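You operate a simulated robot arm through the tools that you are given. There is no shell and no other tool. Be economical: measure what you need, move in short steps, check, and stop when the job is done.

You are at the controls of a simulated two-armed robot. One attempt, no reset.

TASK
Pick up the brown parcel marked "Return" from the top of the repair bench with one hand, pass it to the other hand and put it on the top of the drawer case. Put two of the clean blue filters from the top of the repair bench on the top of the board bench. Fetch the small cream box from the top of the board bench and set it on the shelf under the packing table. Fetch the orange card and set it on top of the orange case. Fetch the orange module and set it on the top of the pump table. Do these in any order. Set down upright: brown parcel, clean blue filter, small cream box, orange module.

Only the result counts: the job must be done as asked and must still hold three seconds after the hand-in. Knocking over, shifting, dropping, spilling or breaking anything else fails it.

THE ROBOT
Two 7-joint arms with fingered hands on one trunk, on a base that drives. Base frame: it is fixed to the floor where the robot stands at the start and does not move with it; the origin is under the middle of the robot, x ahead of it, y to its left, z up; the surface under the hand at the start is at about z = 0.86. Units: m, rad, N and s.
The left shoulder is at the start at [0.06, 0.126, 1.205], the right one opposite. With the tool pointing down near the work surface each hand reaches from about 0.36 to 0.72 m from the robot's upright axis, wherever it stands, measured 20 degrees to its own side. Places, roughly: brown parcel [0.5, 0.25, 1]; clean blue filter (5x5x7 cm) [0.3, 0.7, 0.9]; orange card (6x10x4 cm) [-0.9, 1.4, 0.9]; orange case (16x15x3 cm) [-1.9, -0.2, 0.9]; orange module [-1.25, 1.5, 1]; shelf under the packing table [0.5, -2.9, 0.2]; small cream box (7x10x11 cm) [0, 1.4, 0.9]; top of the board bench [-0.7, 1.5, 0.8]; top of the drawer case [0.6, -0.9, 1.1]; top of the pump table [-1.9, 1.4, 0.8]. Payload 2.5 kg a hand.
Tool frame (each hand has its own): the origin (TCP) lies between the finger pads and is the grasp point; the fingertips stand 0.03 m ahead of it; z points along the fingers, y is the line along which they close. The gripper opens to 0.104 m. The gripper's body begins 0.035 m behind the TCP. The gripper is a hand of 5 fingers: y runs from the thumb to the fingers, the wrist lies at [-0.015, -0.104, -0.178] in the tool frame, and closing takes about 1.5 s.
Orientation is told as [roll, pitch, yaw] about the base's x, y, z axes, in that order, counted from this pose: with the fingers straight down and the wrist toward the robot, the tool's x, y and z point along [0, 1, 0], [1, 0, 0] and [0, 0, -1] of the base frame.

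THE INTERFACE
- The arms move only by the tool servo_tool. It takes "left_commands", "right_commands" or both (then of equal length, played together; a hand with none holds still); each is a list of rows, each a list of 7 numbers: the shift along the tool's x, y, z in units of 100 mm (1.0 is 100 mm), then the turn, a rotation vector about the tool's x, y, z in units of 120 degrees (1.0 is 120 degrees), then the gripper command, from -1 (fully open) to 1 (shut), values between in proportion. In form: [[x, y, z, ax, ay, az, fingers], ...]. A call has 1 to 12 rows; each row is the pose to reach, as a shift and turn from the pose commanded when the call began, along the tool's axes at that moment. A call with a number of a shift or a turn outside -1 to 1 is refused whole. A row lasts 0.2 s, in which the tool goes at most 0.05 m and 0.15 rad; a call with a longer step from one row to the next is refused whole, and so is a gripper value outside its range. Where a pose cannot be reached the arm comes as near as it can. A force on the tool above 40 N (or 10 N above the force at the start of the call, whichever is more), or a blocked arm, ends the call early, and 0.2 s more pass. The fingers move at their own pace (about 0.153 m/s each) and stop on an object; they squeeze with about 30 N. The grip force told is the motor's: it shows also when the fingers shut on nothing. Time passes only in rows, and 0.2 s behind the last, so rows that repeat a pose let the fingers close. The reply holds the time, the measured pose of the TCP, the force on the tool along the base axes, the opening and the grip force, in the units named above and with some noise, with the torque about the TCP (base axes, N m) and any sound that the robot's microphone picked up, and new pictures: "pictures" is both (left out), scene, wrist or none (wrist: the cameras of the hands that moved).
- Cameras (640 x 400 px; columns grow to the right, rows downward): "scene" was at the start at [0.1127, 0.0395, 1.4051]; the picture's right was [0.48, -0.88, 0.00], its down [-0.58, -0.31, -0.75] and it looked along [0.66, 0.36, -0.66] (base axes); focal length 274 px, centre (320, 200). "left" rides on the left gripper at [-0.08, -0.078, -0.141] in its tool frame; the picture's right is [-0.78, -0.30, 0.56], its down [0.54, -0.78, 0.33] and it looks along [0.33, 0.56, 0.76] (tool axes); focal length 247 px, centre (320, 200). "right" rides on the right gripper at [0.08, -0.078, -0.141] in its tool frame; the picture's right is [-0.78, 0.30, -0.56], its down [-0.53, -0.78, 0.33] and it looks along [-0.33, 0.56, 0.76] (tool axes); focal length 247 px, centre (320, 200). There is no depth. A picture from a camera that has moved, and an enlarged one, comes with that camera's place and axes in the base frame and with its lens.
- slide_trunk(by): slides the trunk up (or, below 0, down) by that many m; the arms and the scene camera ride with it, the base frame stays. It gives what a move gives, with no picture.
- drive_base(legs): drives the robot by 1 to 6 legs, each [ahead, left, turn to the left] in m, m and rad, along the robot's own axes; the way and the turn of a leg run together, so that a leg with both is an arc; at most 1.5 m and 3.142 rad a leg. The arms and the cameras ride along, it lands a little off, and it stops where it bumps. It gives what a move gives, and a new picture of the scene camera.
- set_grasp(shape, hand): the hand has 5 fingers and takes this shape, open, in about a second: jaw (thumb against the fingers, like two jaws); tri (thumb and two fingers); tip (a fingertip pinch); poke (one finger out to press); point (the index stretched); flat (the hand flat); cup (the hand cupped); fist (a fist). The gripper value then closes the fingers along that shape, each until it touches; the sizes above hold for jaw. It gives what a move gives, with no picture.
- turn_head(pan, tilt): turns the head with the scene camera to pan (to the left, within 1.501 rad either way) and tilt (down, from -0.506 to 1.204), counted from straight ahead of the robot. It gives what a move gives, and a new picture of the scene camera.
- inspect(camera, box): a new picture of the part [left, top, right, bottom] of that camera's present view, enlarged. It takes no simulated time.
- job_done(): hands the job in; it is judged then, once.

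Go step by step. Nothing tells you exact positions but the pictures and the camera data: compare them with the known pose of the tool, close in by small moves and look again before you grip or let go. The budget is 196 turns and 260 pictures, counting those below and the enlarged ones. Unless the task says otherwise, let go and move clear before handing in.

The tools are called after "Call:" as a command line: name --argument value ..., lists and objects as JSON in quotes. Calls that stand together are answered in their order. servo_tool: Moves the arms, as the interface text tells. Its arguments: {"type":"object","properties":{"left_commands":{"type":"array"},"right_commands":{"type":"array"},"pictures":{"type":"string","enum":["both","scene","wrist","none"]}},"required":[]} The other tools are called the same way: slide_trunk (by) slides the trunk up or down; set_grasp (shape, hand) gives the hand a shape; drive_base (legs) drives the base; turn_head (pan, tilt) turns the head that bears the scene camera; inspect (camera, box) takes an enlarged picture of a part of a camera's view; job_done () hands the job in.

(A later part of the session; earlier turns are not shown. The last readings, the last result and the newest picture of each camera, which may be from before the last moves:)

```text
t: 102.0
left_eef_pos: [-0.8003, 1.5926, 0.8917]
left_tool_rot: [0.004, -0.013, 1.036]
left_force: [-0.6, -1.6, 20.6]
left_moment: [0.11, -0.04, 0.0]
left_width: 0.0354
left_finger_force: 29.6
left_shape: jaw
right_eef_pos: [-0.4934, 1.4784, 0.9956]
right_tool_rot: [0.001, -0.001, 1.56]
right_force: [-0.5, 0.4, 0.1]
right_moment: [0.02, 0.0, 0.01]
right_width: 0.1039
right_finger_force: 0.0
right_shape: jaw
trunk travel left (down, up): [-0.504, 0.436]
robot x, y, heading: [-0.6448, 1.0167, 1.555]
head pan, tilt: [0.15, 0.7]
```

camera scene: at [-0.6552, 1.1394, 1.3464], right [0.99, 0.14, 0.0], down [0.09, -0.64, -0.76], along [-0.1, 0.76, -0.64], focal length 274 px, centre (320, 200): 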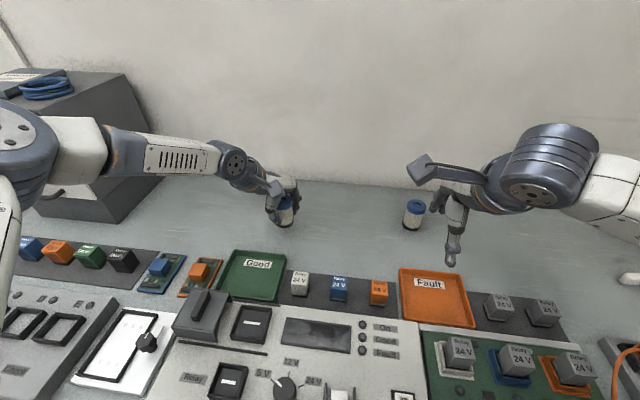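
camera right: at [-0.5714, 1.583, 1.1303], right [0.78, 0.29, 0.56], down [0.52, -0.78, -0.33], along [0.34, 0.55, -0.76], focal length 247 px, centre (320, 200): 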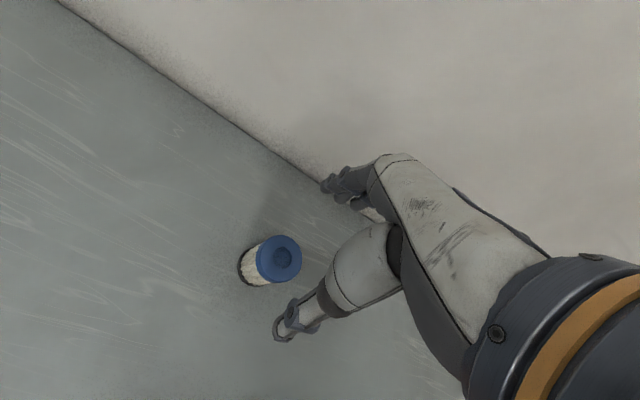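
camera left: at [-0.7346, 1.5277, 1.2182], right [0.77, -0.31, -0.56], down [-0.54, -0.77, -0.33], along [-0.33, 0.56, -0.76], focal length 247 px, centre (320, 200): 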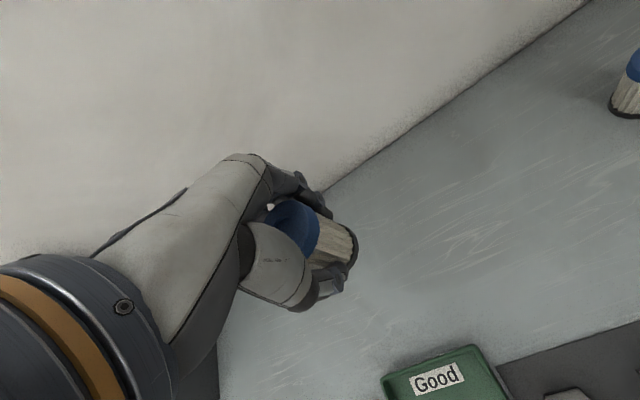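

Contact (20 N). Ease up 3 mm, then release and rise.

Call:
slide_trunk --by 0.004

Call:
servo_tool --left_commands '[[0, 0, 0, 0, 0, 0, 0.6], [0, 0, 0, 0, 0, 0, 0.2], [0, 0, 0, 0, 0, 0, -0.3], [0, 0, 0, 0, 0, 0, -1], [0, 0, 0, 0, 0, 0, -1], [0, 0, 0, 0, 0, 0, -1], [0, 0, 0, 0, 0, 0, -1]]' --pictures "wrist"

Call:
slide_trunk --by 0.22

Call:
turn_head --pan 0 --tilt 0.8

```text
t: 102.5
left_eef_pos: [-0.8002, 1.5915, 0.8923]
left_tool_rot: [0.002, -0.004, 1.033]
left_force: [0.9, 2.8, 15.2]
left_moment: [0.25, -0.11, -0.02]
left_width: 0.0354
left_finger_force: 29.8
left_shape: jaw
right_eef_pos: [-0.494, 1.479, 0.9989]
right_tool_rot: [0.002, -0.002, 1.557]
right_force: [-0.6, -0.4, 0.0]
right_moment: [-0.01, -0.01, -0.02]
right_width: 0.1038
right_finger_force: 0.0
right_shape: jaw
trunk travel left (down, up): [-0.508, 0.432]
robot x, y, heading: [-0.6467, 1.0157, 1.563]
head pan, tilt: [0.15, 0.7]
```

```text
t: 104.1
left_eef_pos: [-0.8018, 1.5913, 0.8907]
left_tool_rot: [-0.001, -0.001, 1.035]
left_force: [-0.1, 0.2, -0.8]
left_moment: [0.02, -0.01, -0.03]
left_width: 0.1038
left_finger_force: 0.0
left_shape: jaw
right_eef_pos: [-0.4942, 1.4804, 0.9987]
right_tool_rot: [0.002, 0.0, 1.557]
right_force: [-0.1, 0.2, 0.2]
right_moment: [0.01, -0.02, -0.01]
right_width: 0.104
right_finger_force: 0.0
right_shape: jaw
trunk travel left (down, up): [-0.508, 0.432]
robot x, y, heading: [-0.6432, 1.0129, 1.557]
head pan, tilt: [0.15, 0.7]
camera left: at [-0.7732, 1.4843, 1.031], right [0.52, -0.65, -0.56], down [-0.86, -0.39, -0.33], along [0.0, 0.65, -0.76], focal length 247 px, centre (320, 200)
```

left: 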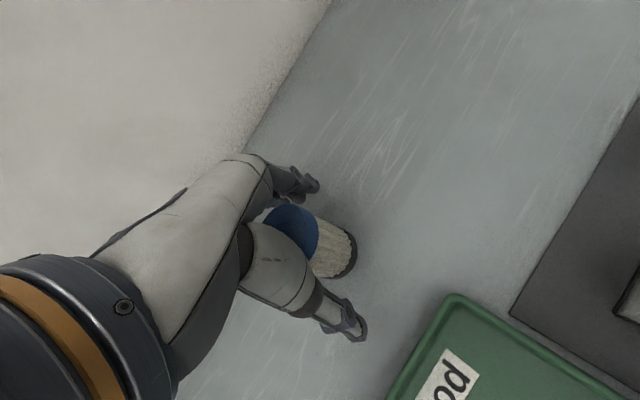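

```text
t: 106.4
left_eef_pos: [-0.8006, 1.5912, 1.1115]
left_tool_rot: [0.0, -0.001, 1.036]
left_force: [0.7, -0.4, 0.0]
left_moment: [-0.02, -0.01, 0.0]
left_width: 0.104
left_finger_force: 0.0
left_shape: jaw
right_eef_pos: [-0.4938, 1.4791, 1.2181]
right_tool_rot: [0.003, -0.001, 1.559]
right_force: [-0.1, -0.1, 0.2]
right_moment: [-0.03, 0.03, -0.06]
right_width: 0.1038
right_finger_force: 0.1
right_shape: jaw
trunk travel left (down, up): [-0.728, 0.212]
robot x, y, heading: [-0.6406, 1.014, 1.557]
head pan, tilt: [0.15, 0.7]
```

```text
t: 107.1
left_eef_pos: [-0.8014, 1.5917, 1.1108]
left_tool_rot: [0.0, -0.001, 1.035]
left_force: [0.1, 0.0, 0.3]
left_moment: [0.01, 0.01, 0.0]
left_width: 0.1036
left_finger_force: 0.0
left_shape: jaw
right_eef_pos: [-0.4932, 1.4801, 1.2193]
right_tool_rot: [0.001, 0.0, 1.56]
right_force: [-0.1, -0.1, -1.0]
right_moment: [0.01, 0.0, 0.03]
right_width: 0.1039
right_finger_force: 0.0
right_shape: jaw
trunk travel left (down, up): [-0.728, 0.212]
robot x, y, heading: [-0.6432, 1.0138, 1.558]
head pan, tilt: [0.0, 0.799]
camera scene: at [-0.6426, 1.1359, 1.5262], right [1.0, -0.01, 0.0], down [-0.01, -0.72, -0.7], along [0.01, 0.7, -0.72], focal length 274 px, centre (320, 200)
```

scene: 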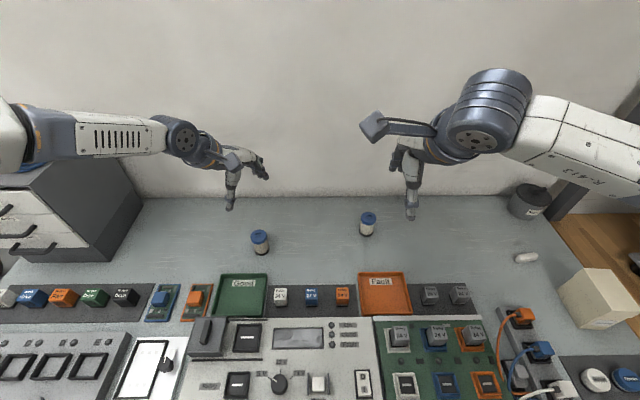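

Both filters stand upright. Now zoom on the orange card and module.

Call:
inspect --camera "scene" --box '[130, 260, 270, 345]'

Call:
inspect --camera "scene" --box '[0, 260, 160, 360]'

Call:
inspect --camera "scene" --box '[480, 230, 640, 400]'

```text
4.57 times, centred on (200, 302) of scene
camera zoom: at [-0.6426, 1.1359, 1.5262], right [1.0, -0.01, 0.0], down [-0.01, -0.72, -0.7], along [0.01, 0.7, -0.72], focal length 1252 px, centre (869, -269)
```

zoom: 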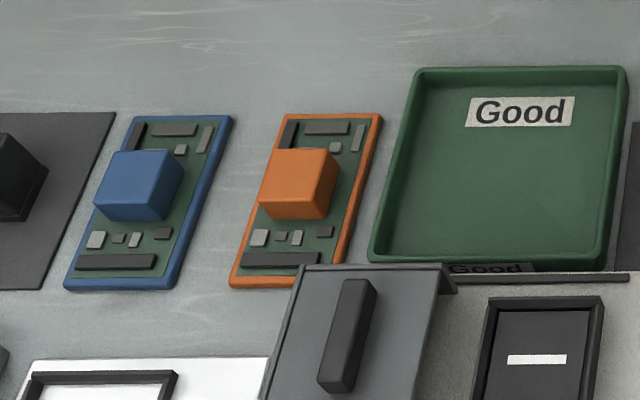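

```text
4.00 times, centred on (80, 310) of scene
camera zoom: at [-0.6426, 1.1359, 1.5262], right [1.0, -0.01, 0.0], down [-0.01, -0.72, -0.7], along [0.01, 0.7, -0.72], focal length 1096 px, centre (1280, -240)
```

zoom: 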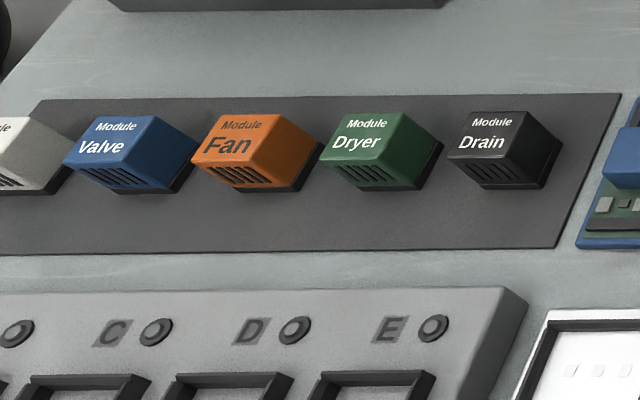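

```text
2.35 times, centred on (560, 315) of scene
camera zoom: at [-0.6426, 1.1359, 1.5262], right [1.0, -0.01, 0.0], down [-0.01, -0.72, -0.7], along [0.01, 0.7, -0.72], focal length 644 px, centre (-245, -71)
```

zoom: 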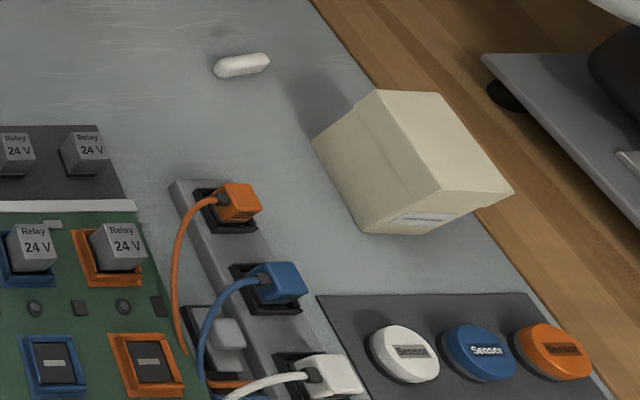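

Card block centre ≈[-.945,1.434], Fan module ≈[-1.262,1.438]. Standing at x≈-1.1 lets the right hand take the card and the left the module. Square up the left hand, then back off slightly and drive left.

Call:
servo_tool --left_commands '[[-0.1, -0.2, -0.1, 0, 0, -0.06, -1], [-0.3, -0.5, -0.1, 0, 0, -0.12, -1], [-0.46, -0.77, -0.1, 0, 0, -0.18, -1], [-0.46, -0.77, -0.1, 0, 0, -0.25, -1]]' --pictures "none"

Call:
drive_base --legs '[[-0.065, 0, 0], [0, 0.455, 0]]'

```text
t: 108.1
left_eef_pos: [-0.8007, 1.5016, 1.1194]
left_tool_rot: [0.002, 0.0, 1.559]
left_force: [-1.5, -0.4, 0.6]
left_moment: [0.0, -0.01, -0.02]
left_width: 0.1037
left_finger_force: 0.0
left_shape: jaw
right_eef_pos: [-0.493, 1.4806, 1.2185]
right_tool_rot: [0.001, 0.0, 1.559]
right_force: [-0.1, 0.1, 0.0]
right_moment: [0.0, 0.01, 0.0]
right_width: 0.1039
right_finger_force: 0.2
right_shape: jaw
trunk travel left (down, up): [-0.728, 0.212]
robot x, y, heading: [-0.6429, 1.0144, 1.562]
head pan, tilt: [0.0, 0.799]
```

```text
t: 111.5
left_eef_pos: [-1.2546, 1.4442, 1.1205]
left_tool_rot: [0.0, -0.001, 1.557]
left_force: [-1.0, 0.4, -0.4]
left_moment: [0.02, 0.0, 0.0]
left_width: 0.1041
left_finger_force: 0.0
left_shape: jaw
right_eef_pos: [-0.9486, 1.4202, 1.2185]
right_tool_rot: [0.004, 0.0, 1.556]
right_force: [-0.4, -0.3, 0.1]
right_moment: [0.01, 0.0, 0.03]
right_width: 0.1038
right_finger_force: 0.0
right_shape: jaw
trunk travel left (down, up): [-0.728, 0.212]
robot x, y, heading: [-1.0978, 0.958, 1.561]
head pan, tilt: [0.0, 0.799]
camera scene: at [-1.0972, 1.0769, 1.5262], right [1.0, -0.01, 0.0], down [-0.01, -0.72, -0.7], along [0.01, 0.7, -0.72], focal length 274 px, centre (320, 200)
```

scene: 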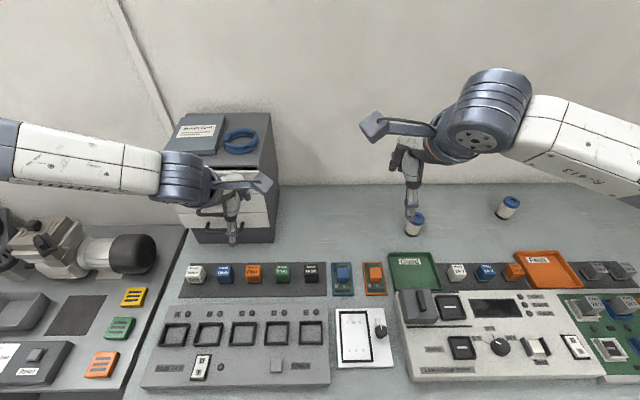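

Excellent alignment: module [-1.266,1.441], card [-.946,1.434]. Lower both to ~z 1.0 and look through the wrist cameras.

Call:
servo_tool --left_commands '[[0.05, -0.02, 0.3, 0, 0, 0, -1], [0.11, -0.03, 0.6, 0, 0, 0, -1], [0.11, -0.03, 0.9, 0, 0, 0, -1], [0.11, -0.03, 1, 0, 0, 0, -1]]' --right_commands '[[0, 0.05, 0.3, 0, 0, 0, -0.5], [0, 0.1, 0.6, 0, 0, 0, 0], [0, 0.14, 0.9, 0, 0, 0, 0], [0, 0.14, 1, 0, 0, 0, 0]]' --pictures "none"

Call:
servo_tool --right_commands '[[0, 0, 0.4, 0, 0, 0, 0], [0, 0, 0.8, 0, 0, 0, 0], [0, 0, 1, 0, 0, 0, 0], [0, 0, 1, 0, 0, 0, 0]]' --left_commands '[[0, 0, 0, 0, 0, 0, -0.3], [0, 0, 0, 0, 0, 0, -0.3], [0, 0, 0, 0, 0, 0, -0.3], [0, 0, 0, 0, 0, 0, -0.3]]'

```text
t: 112.5
left_eef_pos: [-1.2693, 1.4373, 1.0249]
left_tool_rot: [0.001, 0.0, 1.556]
left_force: [-0.2, 0.0, -0.2]
left_moment: [0.03, -0.03, -0.05]
left_width: 0.1039
left_finger_force: 0.1
left_shape: jaw
left hand out of reach, approached as far as the arm can: row 4
right_eef_pos: [-0.947, 1.4345, 1.1197]
right_tool_rot: [0.003, -0.001, 1.557]
right_force: [0.3, 0.2, 0.1]
right_moment: [-0.02, -0.03, 0.03]
right_width: 0.0526
right_finger_force: 0.1
right_shape: jaw
trunk travel left (down, up): [-0.728, 0.212]
robot x, y, heading: [-1.0983, 0.9561, 1.56]
head pan, tilt: [0.0, 0.799]
```

```text
t: 113.5
left_eef_pos: [-1.2707, 1.4375, 1.0258]
left_tool_rot: [0.0, -0.003, 1.556]
left_force: [0.0, 0.0, -0.6]
left_moment: [0.0, 0.03, 0.01]
left_width: 0.0679
left_finger_force: 0.0
left_shape: jaw
right_eef_pos: [-0.9477, 1.4337, 1.0186]
right_tool_rot: [0.002, -0.001, 1.558]
right_force: [-0.2, 0.5, -0.3]
right_moment: [0.03, 0.01, 0.0]
right_width: 0.0523
right_finger_force: 0.0
right_shape: jaw
trunk travel left (down, up): [-0.728, 0.212]
robot x, y, heading: [-1.0974, 0.9586, 1.556]
head pan, tilt: [0.0, 0.799]
camera scene: at [-1.0968, 1.0769, 1.5262], right [1.0, -0.01, 0.0], down [-0.01, -0.72, -0.7], along [0.01, 0.7, -0.72], focal length 274 px, centre (320, 200)
camera right: at [-1.0273, 1.3583, 1.159], right [0.78, 0.28, 0.56], down [0.52, -0.78, -0.33], along [0.34, 0.55, -0.76], focal length 247 px, centre (320, 200)
camera left: at [-1.1924, 1.3586, 1.1663], right [0.77, -0.31, -0.56], down [-0.55, -0.77, -0.33], along [-0.33, 0.56, -0.76], focal length 247 px, centre (320, 200)
```

scene: 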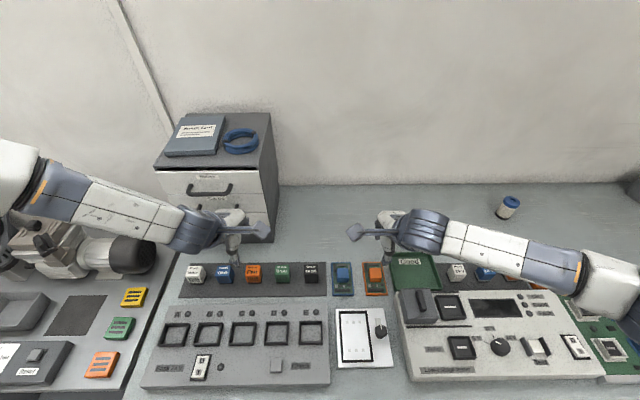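
right: 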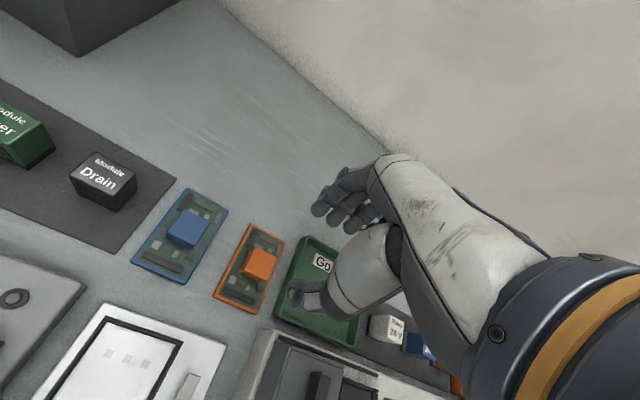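
left: 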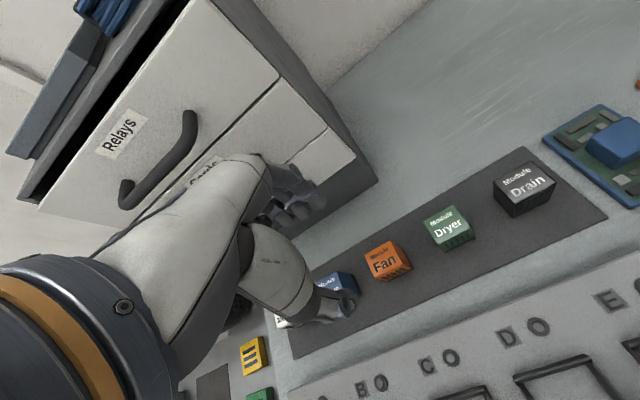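

Apply small corrections and use the trunk to lower both together (the left arm is at its limit going down by itself).

Call:
servo_tool --left_commands '[[-0.08, 0.08, 0, 0, 0, 0, -0.3], [-0.08, 0.08, 0, 0, 0, 0, -0.3]]' --right_commands '[[-0.02, 0.05, 0, 0, 0, 0, 0], [-0.02, 0.05, 0, 0, 0, 0, 0]]' --pictures "none"

Call:
slide_trunk --by -0.085

Call:
inspect --camera "left" --box '[200, 120, 560, 400]'

Call:
inspect --camera "right" --box '[160, 120, 440, 400]'

Call:
inspect --camera "scene" --box '[0, 100, 400, 400]'

```text
t: 114.1
left_eef_pos: [-1.2661, 1.4423, 1.0304]
left_tool_rot: [0.002, -0.002, 1.556]
left_force: [0.1, 0.5, -0.6]
left_moment: [-0.01, 0.0, 0.0]
left_width: 0.068
left_finger_force: 0.0
left_shape: jaw
left hand out of reach, approached as far as the arm can: row 1, 2
right_eef_pos: [-0.9452, 1.4392, 1.0193]
right_tool_rot: [0.001, -0.001, 1.558]
right_force: [-0.4, 0.2, -0.4]
right_moment: [0.03, 0.03, 0.0]
right_width: 0.0524
right_finger_force: 0.0
right_shape: jaw
trunk travel left (down, up): [-0.728, 0.212]
robot x, y, heading: [-1.0978, 0.9561, 1.554]
head pan, tilt: [0.0, 0.799]
```

```text
t: 115.3
left_eef_pos: [-1.2651, 1.4416, 0.9465]
left_tool_rot: [0.0, -0.002, 1.557]
left_force: [-0.2, 0.0, -0.3]
left_moment: [0.03, 0.0, -0.01]
left_width: 0.0679
left_finger_force: 0.2
left_shape: jaw
right_eef_pos: [-0.9449, 1.4393, 0.9347]
right_tool_rot: [0.001, -0.001, 1.557]
right_force: [-0.6, 0.0, -0.8]
right_moment: [0.04, 0.01, 0.01]
right_width: 0.0524
right_finger_force: 0.1
right_shape: jaw
trunk travel left (down, up): [-0.643, 0.297]
robot x, y, heading: [-1.0967, 0.9615, 1.561]
head pan, tilt: [0.0, 0.799]
```

```text
1.43 times, centred on (380, 260) of left
camera zoom: at [-1.188, 1.3638, 1.0867], right [0.77, -0.31, -0.56], down [-0.55, -0.77, -0.33], along [-0.33, 0.56, -0.76], focal length 353 px, centre (234, 114)
```

zoom: 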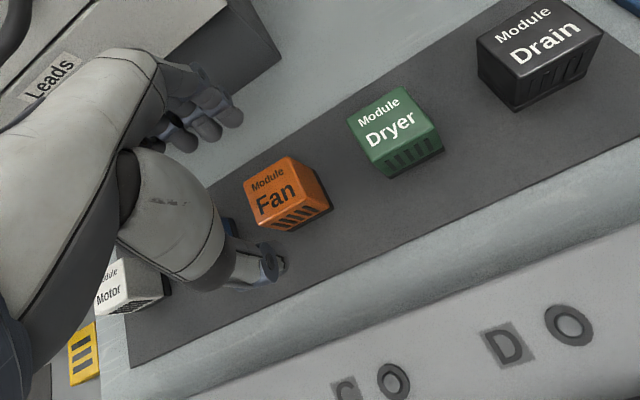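

```text
1.43 times, centred on (300, 260) of right
camera zoom: at [-1.0258, 1.3634, 1.0747], right [0.78, 0.28, 0.56], down [0.52, -0.78, -0.33], along [0.34, 0.55, -0.76], focal length 353 px, centre (349, 114)
```

zoom: 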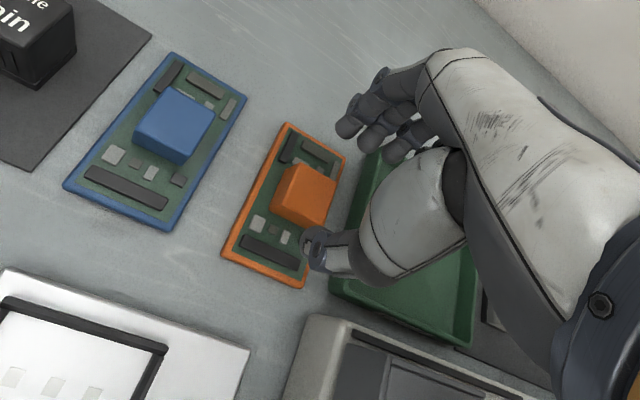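

```text
1.33 times, centred on (200, 250) of scene
camera zoom: at [-1.0968, 1.0768, 1.4412], right [1.0, -0.01, 0.0], down [-0.01, -0.72, -0.7], along [0.01, 0.7, -0.72], focal length 365 px, centre (480, 133)
```

zoom: 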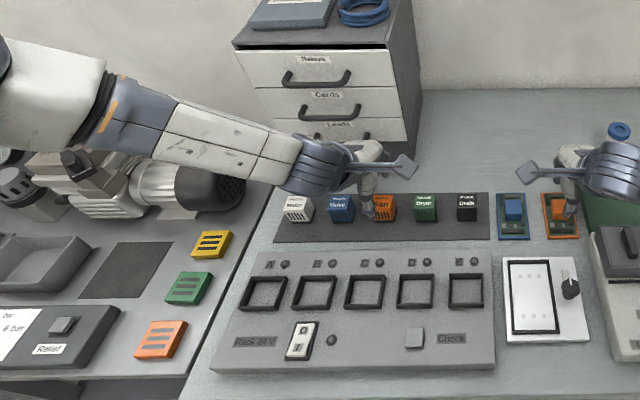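

Both aligned. Lower 4.5 cm more, then close the right hand on the card's block.

Call:
slide_trunk --by -0.046

Call:
servo_tool --right_commands '[[0, 0, 0, 0, 0, 0, 0.3], [0, 0, 0, 0, 0, 0, 0.6], [0, 0, 0, 0, 0, 0, 1], [0, 0, 0, 0, 0, 0, 1], [0, 0, 0, 0, 0, 0, 1], [0, 0, 0, 0, 0, 0, 1]]' --pictures "wrist"

Call:
inspect --camera "left" --box '[200, 120, 560, 400]'

```text
t: 116.2
left_eef_pos: [-1.2644, 1.4426, 0.9002]
left_tool_rot: [0.002, -0.002, 1.557]
left_force: [-0.4, -0.8, 0.1]
left_moment: [-0.01, -0.02, 0.02]
left_width: 0.0678
left_finger_force: 0.0
left_shape: jaw
right_eef_pos: [-0.9456, 1.4394, 0.8889]
right_tool_rot: [0.001, -0.003, 1.557]
right_force: [0.5, -0.4, 5.3]
right_moment: [0.03, 0.02, 0.0]
right_width: 0.0523
right_finger_force: 0.1
right_shape: jaw
trunk travel left (down, up): [-0.597, 0.343]
robot x, y, heading: [-1.0955, 0.9583, 1.555]
head pan, tilt: [0.0, 0.799]
```

```text
t: 117.5
left_eef_pos: [-1.2647, 1.4416, 0.9001]
left_tool_rot: [-0.001, -0.001, 1.556]
left_force: [0.0, -0.1, -0.2]
left_moment: [-0.04, -0.04, 0.0]
left_width: 0.0682
left_finger_force: 0.1
left_shape: jaw
right_eef_pos: [-0.9452, 1.4387, 0.8889]
right_tool_rot: [0.002, -0.003, 1.556]
right_force: [-0.4, -1.5, 6.5]
right_moment: [0.13, 0.05, 0.02]
right_width: 0.0289
right_finger_force: 29.9
right_shape: jaw
trunk travel left (down, up): [-0.597, 0.343]
robot x, y, heading: [-1.0992, 0.9614, 1.558]
head pan, tilt: [0.0, 0.799]
camera right: at [-1.0261, 1.3629, 1.0292], right [0.78, 0.28, 0.56], down [0.52, -0.78, -0.33], along [0.34, 0.55, -0.76], focal length 247 px, centre (320, 200)
```

right: 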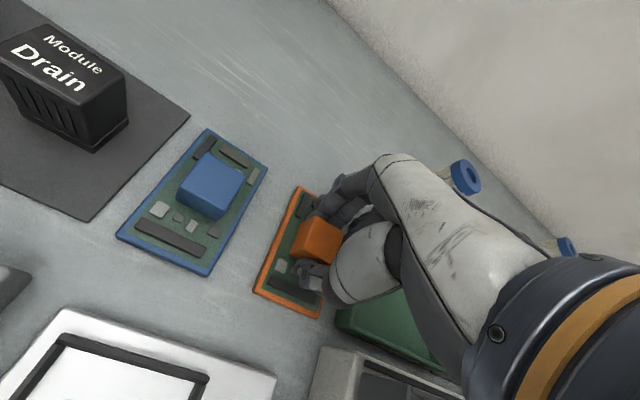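

```text
1.43 times, centred on (380, 260) of left
camera zoom: at [-1.1881, 1.3633, 1.041], right [0.77, -0.31, -0.56], down [-0.55, -0.77, -0.33], along [-0.33, 0.56, -0.76], focal length 353 px, centre (234, 114)
```

zoom: 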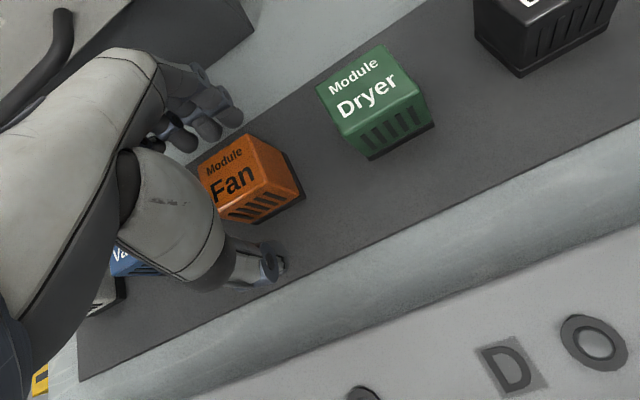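

Card gripped. Lift the right arm with it, then lower the trunk 1.2 cm and close the left on the Fan module.

Call:
servo_tool --right_commands '[[0, 0, -0.3, 0, 0, 0, 1], [0, 0, -0.6, 0, 0, 0, 1], [0, 0, -1, 0, 0, 0, 1]]' --pictures "wrist"

Call:
slide_trunk --by -0.012

Call:
servo_tool --left_commands '[[0, 0, 0, 0, 0, 0, 0], [0, 0, 0, 0, 0, 0, 0.4], [0, 0, 0, 0, 0, 0, 1], [0, 0, 0, 0, 0, 0, 1], [0, 0, 0, 0, 0, 0, 1], [0, 0, 0, 0, 0, 0, 1]]' --pictures "wrist"

```text
t: 118.3
left_eef_pos: [-1.2667, 1.4425, 0.9013]
left_tool_rot: [0.001, -0.001, 1.557]
left_force: [-0.3, 0.5, -0.5]
left_moment: [0.01, 0.01, -0.02]
left_width: 0.0679
left_finger_force: 0.1
left_shape: jaw
right_eef_pos: [-0.9448, 1.4366, 0.9873]
right_tool_rot: [0.0, 0.003, 1.558]
right_force: [-0.7, 0.7, -0.1]
right_moment: [0.0, 0.03, 0.0]
right_width: 0.0287
right_finger_force: 29.8
right_shape: jaw
trunk travel left (down, up): [-0.597, 0.343]
robot x, y, heading: [-1.098, 0.9601, 1.555]
head pan, tilt: [0.0, 0.799]
camera right: at [-1.0257, 1.3608, 1.1278], right [0.78, 0.29, 0.56], down [0.52, -0.78, -0.33], along [0.34, 0.55, -0.76], focal length 247 px, centre (320, 200)
```

right: 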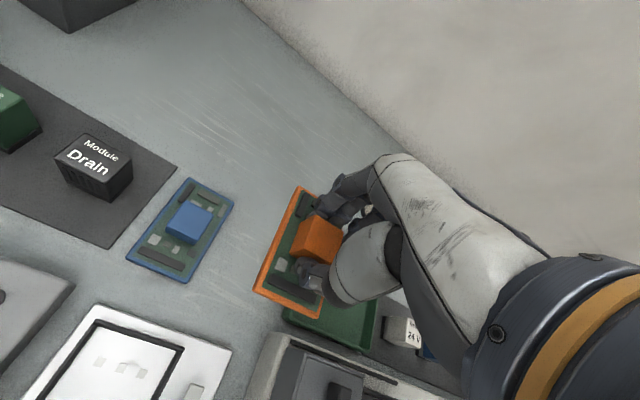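

```text
t: 119.0
left_eef_pos: [-1.2662, 1.4429, 0.8881]
left_tool_rot: [-0.001, -0.002, 1.557]
left_force: [-0.4, -0.1, -0.3]
left_moment: [0.0, 0.01, 0.0]
left_width: 0.068
left_finger_force: 0.1
left_shape: jaw
right_eef_pos: [-0.9453, 1.4359, 0.9758]
right_tool_rot: [0.002, -0.001, 1.558]
right_force: [-0.3, 0.2, -1.4]
right_moment: [0.02, 0.0, -0.01]
right_width: 0.0288
right_finger_force: 30.3
right_shape: jaw
trunk travel left (down, up): [-0.585, 0.355]
robot x, y, heading: [-1.097, 0.9585, 1.554]
head pan, tilt: [0.0, 0.799]
```

```text
t: 120.3
left_eef_pos: [-1.2668, 1.4425, 0.8879]
left_tool_rot: [0.001, -0.003, 1.555]
left_force: [0.6, -0.3, 0.4]
left_moment: [0.0, 0.01, 0.02]
left_width: 0.0251
left_finger_force: 30.1
left_shape: jaw
right_eef_pos: [-0.945, 1.438, 0.9746]
right_tool_rot: [0.001, 0.0, 1.556]
right_force: [-0.6, 0.4, -0.9]
right_moment: [0.05, 0.01, 0.01]
right_width: 0.0289
right_finger_force: 29.9
right_shape: jaw
trunk travel left (down, up): [-0.585, 0.355]
robot x, y, heading: [-1.0938, 0.9551, 1.557]
head pan, tilt: [0.0, 0.799]
camera left: at [-1.188, 1.3639, 1.0286], right [0.77, -0.31, -0.56], down [-0.55, -0.77, -0.33], along [-0.33, 0.56, -0.76], focal length 247 px, centre (320, 200)
```

left: 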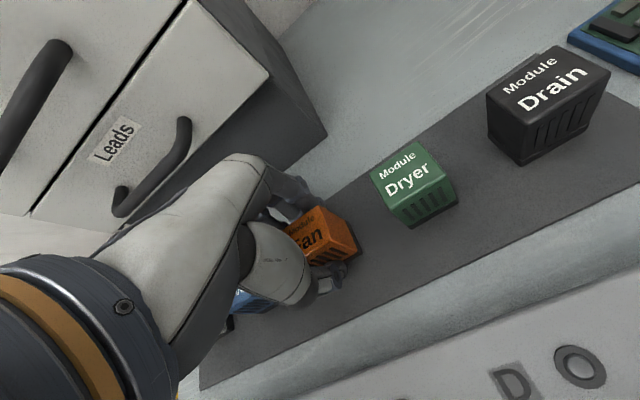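

Gripped. Lift with the trunk and check.

Call:
slide_trunk --by 0.2

Call:
turn_head --pan 0.6 --tilt 0.6

Call:
inspect --camera "left" --box '[160, 100, 480, 400]'

```text
t: 122.5
left_eef_pos: [-1.2658, 1.4423, 1.089]
left_tool_rot: [-0.001, 0.001, 1.556]
left_force: [-1.1, 0.1, -0.7]
left_moment: [-0.02, 0.02, -0.02]
left_width: 0.0248
left_finger_force: 30.1
left_shape: jaw
right_eef_pos: [-0.9456, 1.4359, 1.1738]
right_tool_rot: [0.002, 0.0, 1.556]
right_force: [-0.7, 0.0, -0.5]
right_moment: [-0.05, 0.03, -0.03]
right_width: 0.0287
right_finger_force: 29.7
right_shape: jaw
trunk travel left (down, up): [-0.785, 0.155]
robot x, y, heading: [-1.0967, 0.9562, 1.552]
head pan, tilt: [0.0, 0.799]
```

```text
t: 123.5
left_eef_pos: [-1.2648, 1.4437, 1.0878]
left_tool_rot: [0.0, 0.0, 1.557]
left_force: [0.8, 0.4, -1.0]
left_moment: [-0.01, 0.04, -0.03]
left_width: 0.0251
left_finger_force: 30.5
left_shape: jaw
right_eef_pos: [-0.9455, 1.4375, 1.1757]
right_tool_rot: [0.002, 0.001, 1.557]
right_force: [-0.3, -0.1, -0.6]
right_moment: [0.0, -0.03, 0.03]
right_width: 0.0285
right_finger_force: 29.8
right_shape: jaw
trunk travel left (down, up): [-0.785, 0.155]
robot x, y, heading: [-1.0998, 0.9543, 1.556]
head pan, tilt: [0.6, 0.6]
camera scene: at [-1.1468, 1.0701, 1.6], right [0.83, 0.55, 0.0], down [0.31, -0.47, -0.82], along [-0.46, 0.69, -0.57], focal length 274 px, centre (320, 200)
```

scene: 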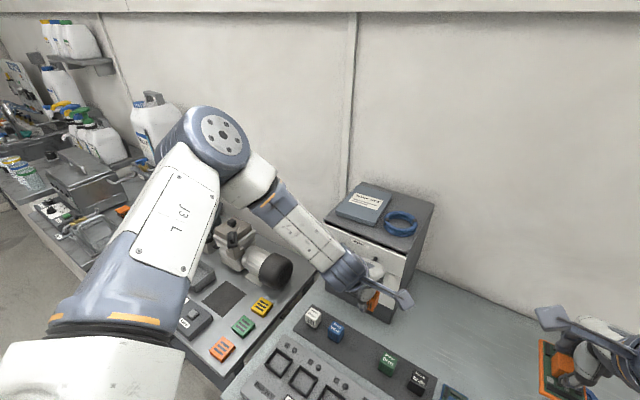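

```text
1.33 times, centred on (320, 250) of left
camera zoom: at [-1.188, 1.364, 1.2286], right [0.77, -0.31, -0.56], down [-0.55, -0.77, -0.33], along [-0.33, 0.56, -0.76], focal length 329 px, centre (320, 133)
```

zoom: 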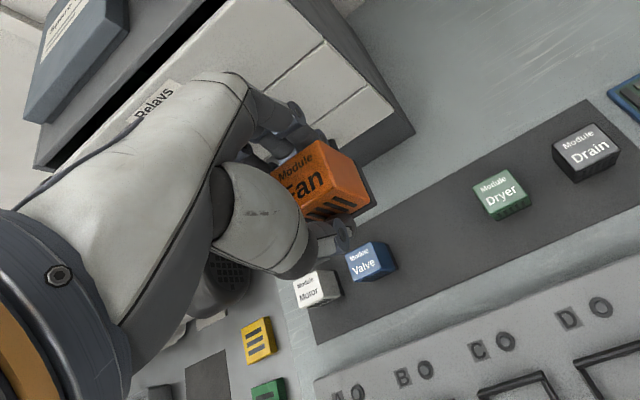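

Both items are held. Back off and drive left to face the pump table.

Call:
drive_base --legs '[[-0.25, 0, 0], [0, 0.6, 0]]'

Call:
turn_head --pan 0 --tilt 0.6

```text
t: 128.3
left_eef_pos: [-1.8686, 1.1948, 1.088]
left_tool_rot: [0.001, -0.002, 1.569]
left_force: [0.5, 0.3, -1.6]
left_moment: [0.02, -0.02, -0.01]
left_width: 0.0247
left_finger_force: 30.1
left_shape: jaw
right_eef_pos: [-1.5497, 1.194, 1.174]
right_tool_rot: [0.002, 0.001, 1.57]
right_force: [-0.5, 0.3, -0.9]
right_moment: [0.0, 0.01, -0.01]
right_width: 0.0286
right_finger_force: 30.2
right_shape: jaw
trunk travel left (down, up): [-0.785, 0.155]
robot x, y, heading: [-1.6973, 0.7098, 1.569]
head pan, tilt: [0.6, 0.6]
camera scene: at [-1.7462, 0.8241, 1.6001], right [0.83, 0.56, 0.0], down [0.32, -0.47, -0.82], along [-0.47, 0.68, -0.57], focal length 274 px, centre (320, 200)
```

scene: 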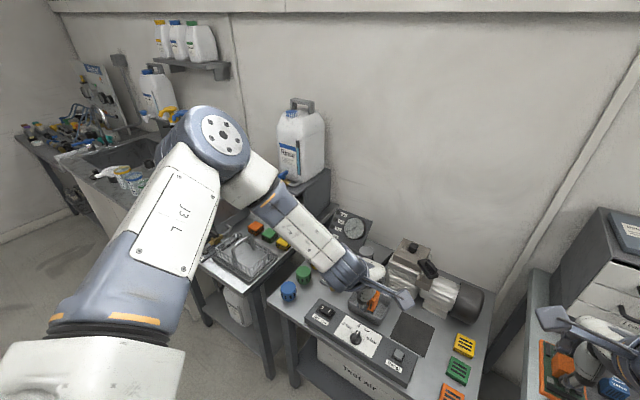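

```text
t: 129.3
left_eef_pos: [-1.8708, 1.1954, 1.088]
left_tool_rot: [0.0, -0.001, 1.571]
left_force: [-0.4, 1.0, -0.8]
left_moment: [-0.02, -0.01, 0.01]
left_width: 0.0251
left_finger_force: 29.4
left_shape: jaw
right_eef_pos: [-1.5498, 1.1941, 1.1739]
right_tool_rot: [0.001, 0.0, 1.57]
right_force: [0.0, -0.2, -0.3]
right_moment: [-0.02, -0.01, 0.0]
right_width: 0.0285
right_finger_force: 29.5
right_shape: jaw
trunk travel left (down, up): [-0.785, 0.155]
robot x, y, heading: [-1.6982, 0.7135, 1.571]
head pan, tilt: [0.0, 0.6]
camera scene: at [-1.6961, 0.8396, 1.6001], right [1.0, 0.0, 0.0], down [0.0, -0.57, -0.82], along [0.0, 0.82, -0.57], focal length 274 px, centre (320, 200)
```

scene: 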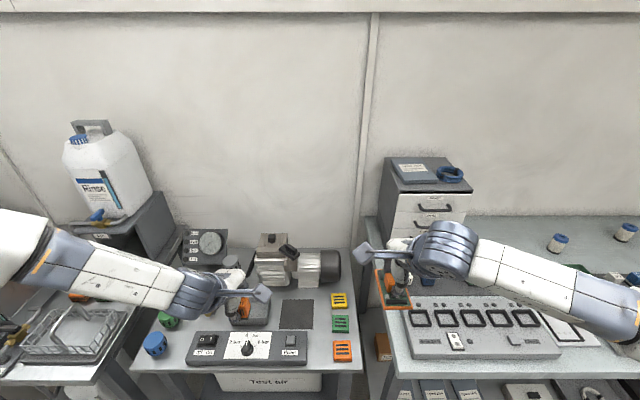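

Call:
inspect --camera "scene" --box '[120, 220, 380, 400]'

Call:
inspect --camera "left" --box '[0, 0, 640, 400]'

Call:
inspect --camera "right" --box '[0, 0, 640, 400]'

```text
2.22 times, centred on (250, 310) of scene
camera zoom: at [-1.6961, 0.8396, 1.6001], right [1.0, 0.0, 0.0], down [0.0, -0.57, -0.82], along [0.0, 0.82, -0.57], focal length 609 px, centre (476, -44)
```

zoom: 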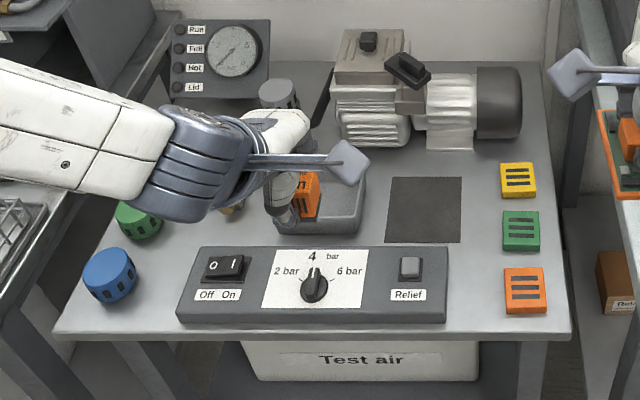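

```text
1.00 times, centred on (320, 200) of left (not enlarged: the box is as wide or as high as the picture)
camera zoom: at [-1.7911, 1.1174, 1.2287], right [0.78, -0.3, -0.56], down [-0.53, -0.78, -0.33], along [-0.33, 0.56, -0.76], focal length 247 px, centre (320, 200)
```

zoom: 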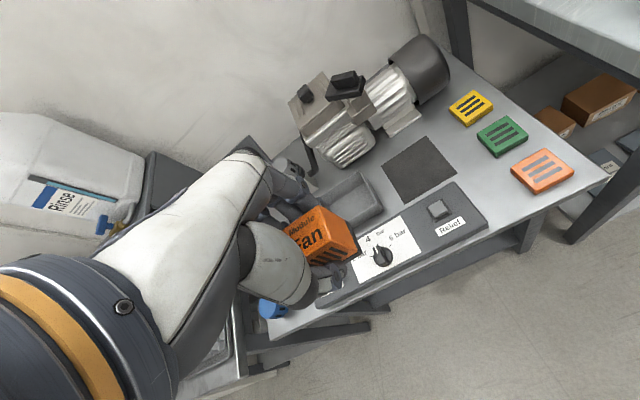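

```text
1.00 times, centred on (320, 200) of right (not enlarged: the box is as wide or as high as the picture)
camera zoom: at [-1.6287, 1.117, 1.3157], right [0.78, 0.3, 0.56], down [0.53, -0.78, -0.33], along [0.33, 0.56, -0.76], focal length 247 px, centre (320, 200)
```

zoom: 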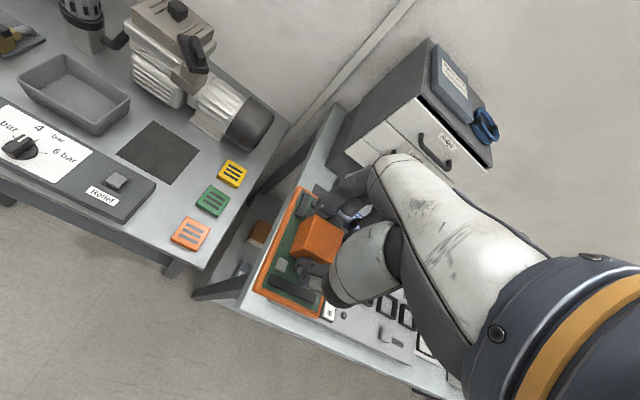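

Free space on the pump table is limited; I'll back off 0.2 m to see the part hidden under the left hand.

Call:
drive_base --legs '[[-0.25, 0, 0]]'

Call:
inspect --camera "scene" --box '[140, 140, 380, 320]'

```text
t: 131.1
left_eef_pos: [-1.8696, 0.9485, 1.0888]
left_tool_rot: [-0.002, -0.002, 1.57]
left_force: [-0.1, 0.3, -0.1]
left_moment: [0.02, 0.01, 0.0]
left_width: 0.025
left_finger_force: 30.0
left_shape: jaw
right_eef_pos: [-1.549, 0.9469, 1.1746]
right_tool_rot: [0.001, 0.002, 1.568]
right_force: [0.8, -0.4, -0.5]
right_moment: [-0.02, -0.05, -0.03]
right_width: 0.0286
right_finger_force: 30.1
right_shape: jaw
trunk travel left (down, up): [-0.785, 0.155]
robot x, y, heading: [-1.696, 0.4672, 1.572]
head pan, tilt: [0.0, 0.6]
camera scene: at [-1.6961, 0.5929, 1.6001], right [1.0, 0.0, 0.0], down [0.0, -0.56, -0.83], along [0.0, 0.83, -0.56], focal length 274 px, centre (320, 200)
```

scene: 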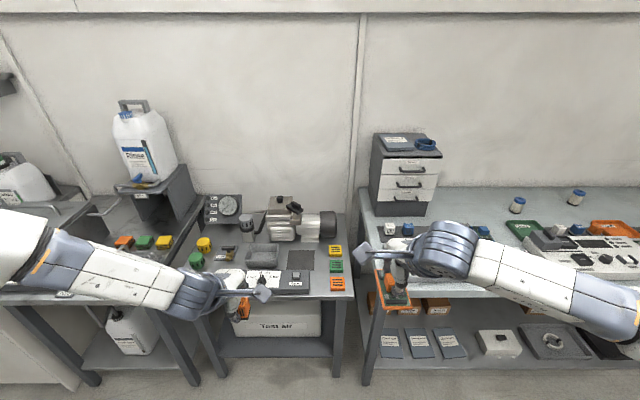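

```text
2.22 times, centred on (260, 230) of scene
camera zoom: at [-1.6961, 0.5929, 1.6001], right [1.0, 0.0, 0.0], down [0.0, -0.56, -0.83], along [0.0, 0.83, -0.56], focal length 609 px, centre (453, 133)
```

zoom: 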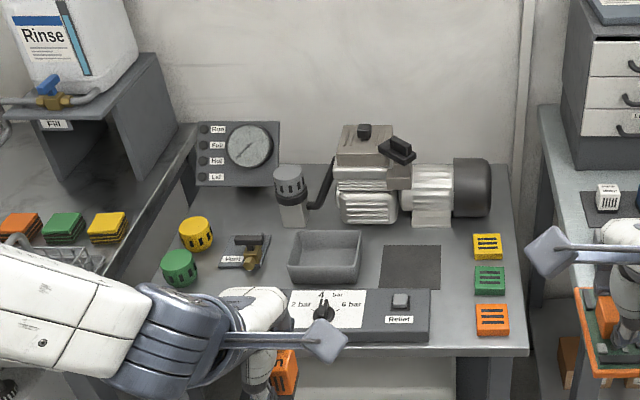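

Best clear place is the flat square in front of the pump, centre ≈[-1.77,1.355]. Raise the right hand (card) and drive so the left hand is over it.

Call:
servo_tool --right_commands '[[0, 0, -0.35, 0, 0, 0, 1], [0, 0, -0.7, 0, 0, 0, 1], [0, 0, -1, 0, 0, 0, 1]]' --pictures "none"

Call:
drive_base --legs '[[0, -0.098, 0], [0.405, 0, 0]]'

Call:
turn_head --pan 0.2 --tilt 0.8

```text
t: 131.9
left_eef_pos: [-1.8699, 0.9492, 1.0881]
left_tool_rot: [0.001, -0.003, 1.571]
left_force: [0.0, -1.2, 0.2]
left_moment: [0.0, 0.01, 0.02]
left_width: 0.0249
left_finger_force: 30.1
left_shape: jaw
right_eef_pos: [-1.5475, 0.9464, 1.2746]
right_tool_rot: [0.002, 0.002, 1.569]
right_force: [0.6, 0.3, -1.1]
right_moment: [0.01, 0.0, -0.03]
right_width: 0.0286
right_finger_force: 30.3
right_shape: jaw
trunk travel left (down, up): [-0.785, 0.155]
robot x, y, heading: [-1.6968, 0.4648, 1.567]
head pan, tilt: [0.0, 0.6]
```

```text
t: 135.2
left_eef_pos: [-1.7717, 1.3509, 1.0881]
left_tool_rot: [-0.001, 0.001, 1.572]
left_force: [-1.0, 0.2, -0.7]
left_moment: [0.0, -0.01, 0.02]
left_width: 0.025
left_finger_force: 30.4
left_shape: jaw
right_eef_pos: [-1.4506, 1.3502, 1.2747]
right_tool_rot: [0.002, -0.001, 1.574]
right_force: [0.3, -0.4, -0.7]
right_moment: [-0.01, 0.0, 0.04]
right_width: 0.0286
right_finger_force: 29.6
right_shape: jaw
trunk travel left (down, up): [-0.785, 0.155]
robot x, y, heading: [-1.5962, 0.8656, 1.567]
head pan, tilt: [0.0, 0.6]
camera scene: at [-1.5979, 0.9958, 1.6], right [1.0, 0.0, 0.0], down [0.0, -0.57, -0.82], along [0.0, 0.82, -0.57], focal length 274 px, centre (320, 200)
```

scene: 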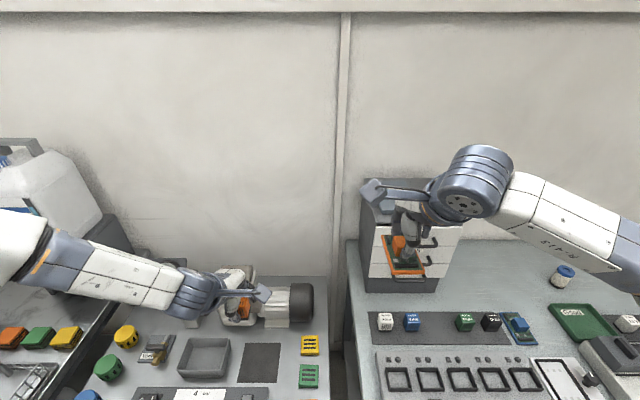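

```text
t: 135.9
left_eef_pos: [-1.772, 1.3501, 1.0877]
left_tool_rot: [0.0, -0.001, 1.573]
left_force: [-0.9, 0.2, -1.1]
left_moment: [-0.01, 0.01, 0.01]
left_width: 0.025
left_finger_force: 30.2
left_shape: jaw
right_eef_pos: [-1.4501, 1.3493, 1.2736]
right_tool_rot: [0.001, 0.001, 1.571]
right_force: [0.0, 0.9, -1.1]
right_moment: [0.02, 0.02, 0.05]
right_width: 0.0287
right_finger_force: 30.0
right_shape: jaw
trunk travel left (down, up): [-0.785, 0.155]
robot x, y, heading: [-1.5973, 0.8699, 1.566]
head pan, tilt: [0.201, 0.799]
camera scene: at [-1.6139, 0.986, 1.5833], right [0.98, 0.2, 0.0], down [0.14, -0.7, -0.7], along [-0.14, 0.68, -0.72], focal length 274 px, centre (320, 200)
```

scene: 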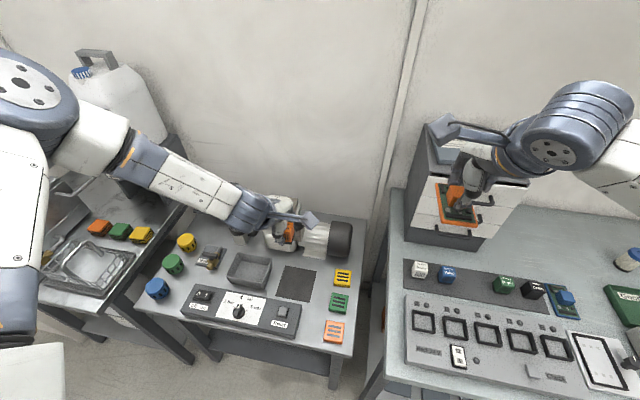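

Mat centre ≈[-1.757,1.345]. Small correction, then lower with the trunk.

Call:
servo_tool --left_commands '[[-0.13, -0.15, 0, 0, 0, 0, 1], [-0.13, -0.15, 0, 0, 0, 0, 1]]' --pictures "none"

Call:
slide_trunk --by -0.16

Call:
inspect --camera "scene" --box '[180, 150, 400, 320]'

Call:
inspect --camera "left" --box '[160, 100, 560, 400]'

```text
t: 136.5
left_eef_pos: [-1.7595, 1.3343, 1.0893]
left_tool_rot: [-0.002, 0.0, 1.57]
left_force: [-0.4, -0.6, -1.4]
left_moment: [0.01, -0.02, -0.01]
left_width: 0.0249
left_finger_force: 30.1
left_shape: jaw
right_eef_pos: [-1.4509, 1.3489, 1.2734]
right_tool_rot: [0.001, -0.001, 1.572]
right_force: [-1.0, -0.2, -0.3]
right_moment: [0.0, 0.02, 0.02]
right_width: 0.0286
right_finger_force: 30.1
right_shape: jaw
trunk travel left (down, up): [-0.785, 0.155]
robot x, y, heading: [-1.5952, 0.8673, 1.572]
head pan, tilt: [0.201, 0.799]
```

```text
t: 138.3
left_eef_pos: [-1.7595, 1.3341, 0.9295]
left_tool_rot: [0.001, -0.001, 1.572]
left_force: [0.1, -0.2, -0.4]
left_moment: [0.01, 0.02, 0.01]
left_width: 0.0249
left_finger_force: 30.0
left_shape: jaw
right_eef_pos: [-1.4502, 1.3505, 1.1146]
right_tool_rot: [0.002, -0.001, 1.572]
right_force: [0.7, -0.7, -1.1]
right_moment: [-0.01, -0.03, -0.03]
right_width: 0.0288
right_finger_force: 30.1
right_shape: jaw
trunk travel left (down, up): [-0.625, 0.315]
robot x, y, heading: [-1.6008, 0.8675, 1.569]
head pan, tilt: [0.201, 0.799]
```

```text
2.35 times, centred on (290, 235) of scene
camera zoom: at [-1.6139, 0.986, 1.4232], right [0.98, 0.2, 0.0], down [0.14, -0.7, -0.7], along [-0.14, 0.68, -0.72], focal length 644 px, centre (391, 118)
```

zoom: 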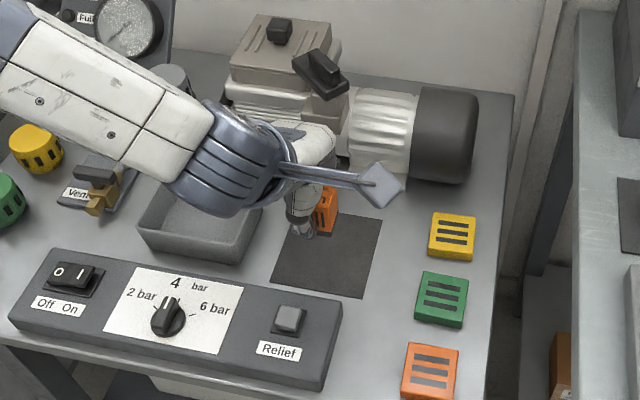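

```text
1.33 times, centred on (360, 250) of left
camera zoom: at [-1.6811, 1.2568, 1.0699], right [0.78, -0.29, -0.56], down [-0.53, -0.78, -0.33], along [-0.33, 0.56, -0.76], focal length 329 px, centre (267, 133)
```

zoom: 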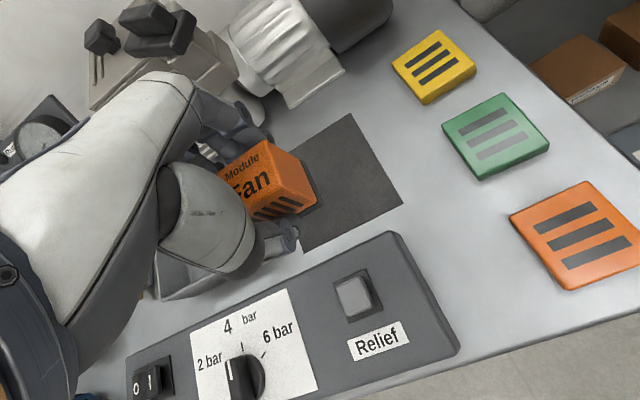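

Call:
servo_tool --left_commands '[[-0.1, -0.08, 0, 0, 0, 0, 1], [-0.1, -0.08, 0, 0, 0, 0, 1]]' --pictures "none"

Call:
slide_trunk --by -0.03

Call:
inspect --camera "left" --box '[160, 100, 560, 400]'

Call:
inspect --camera "scene" --box '[230, 150, 350, 260]'

```text
t: 138.9
left_eef_pos: [-1.7515, 1.3257, 0.9312]
left_tool_rot: [-0.002, -0.003, 1.57]
left_force: [0.0, -0.1, -0.9]
left_moment: [0.0, 0.0, -0.03]
left_width: 0.0245
left_finger_force: 29.4
left_shape: jaw
left hand out of reach, approached as far as the arm can: row 1, 2
right_eef_pos: [-1.451, 1.349, 1.1154]
right_tool_rot: [0.002, -0.001, 1.572]
right_force: [-0.2, -0.5, -1.8]
right_moment: [0.02, 0.04, 0.01]
right_width: 0.0287
right_finger_force: 30.1
right_shape: jaw
trunk travel left (down, up): [-0.625, 0.315]
robot x, y, heading: [-1.5971, 0.868, 1.57]
head pan, tilt: [0.201, 0.799]
```

```text
t: 139.7
left_eef_pos: [-1.7508, 1.3249, 0.9017]
left_tool_rot: [-0.002, -0.002, 1.571]
left_force: [-0.1, 0.3, -0.3]
left_moment: [-0.03, -0.01, -0.02]
left_width: 0.0249
left_finger_force: 30.0
left_shape: jaw
right_eef_pos: [-1.4504, 1.3491, 1.0848]
right_tool_rot: [0.002, 0.001, 1.573]
right_force: [1.2, 1.8, -0.8]
right_moment: [0.04, 0.01, 0.03]
right_width: 0.0285
right_finger_force: 30.0
right_shape: jaw
trunk travel left (down, up): [-0.595, 0.345]
robot x, y, heading: [-1.5968, 0.8633, 1.566]
head pan, tilt: [0.201, 0.799]
```

```text
1.33 times, centred on (360, 250) of left
camera zoom: at [-1.6729, 1.2478, 1.0426], right [0.78, -0.3, -0.56], down [-0.53, -0.78, -0.33], along [-0.33, 0.56, -0.76], focal length 329 px, centre (267, 133)
```

zoom: 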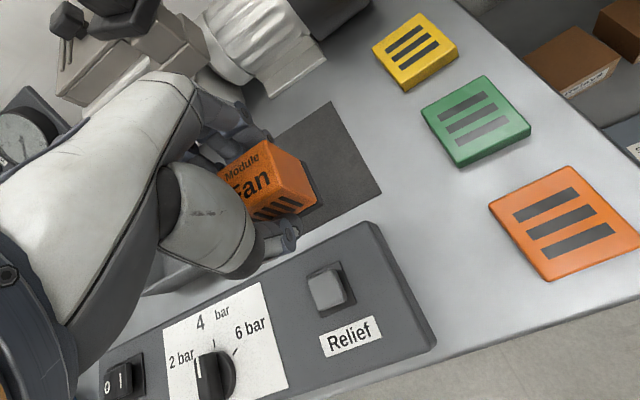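

```text
3.64 times, centred on (290, 205) of scene
camera zoom: at [-1.614, 0.9859, 1.3932], right [0.98, 0.2, 0.0], down [0.14, -0.7, -0.7], along [-0.14, 0.68, -0.72], focal length 996 px, centre (429, 182)
```

zoom: 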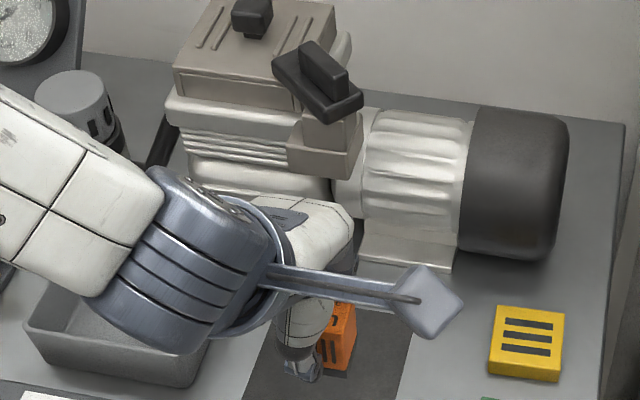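

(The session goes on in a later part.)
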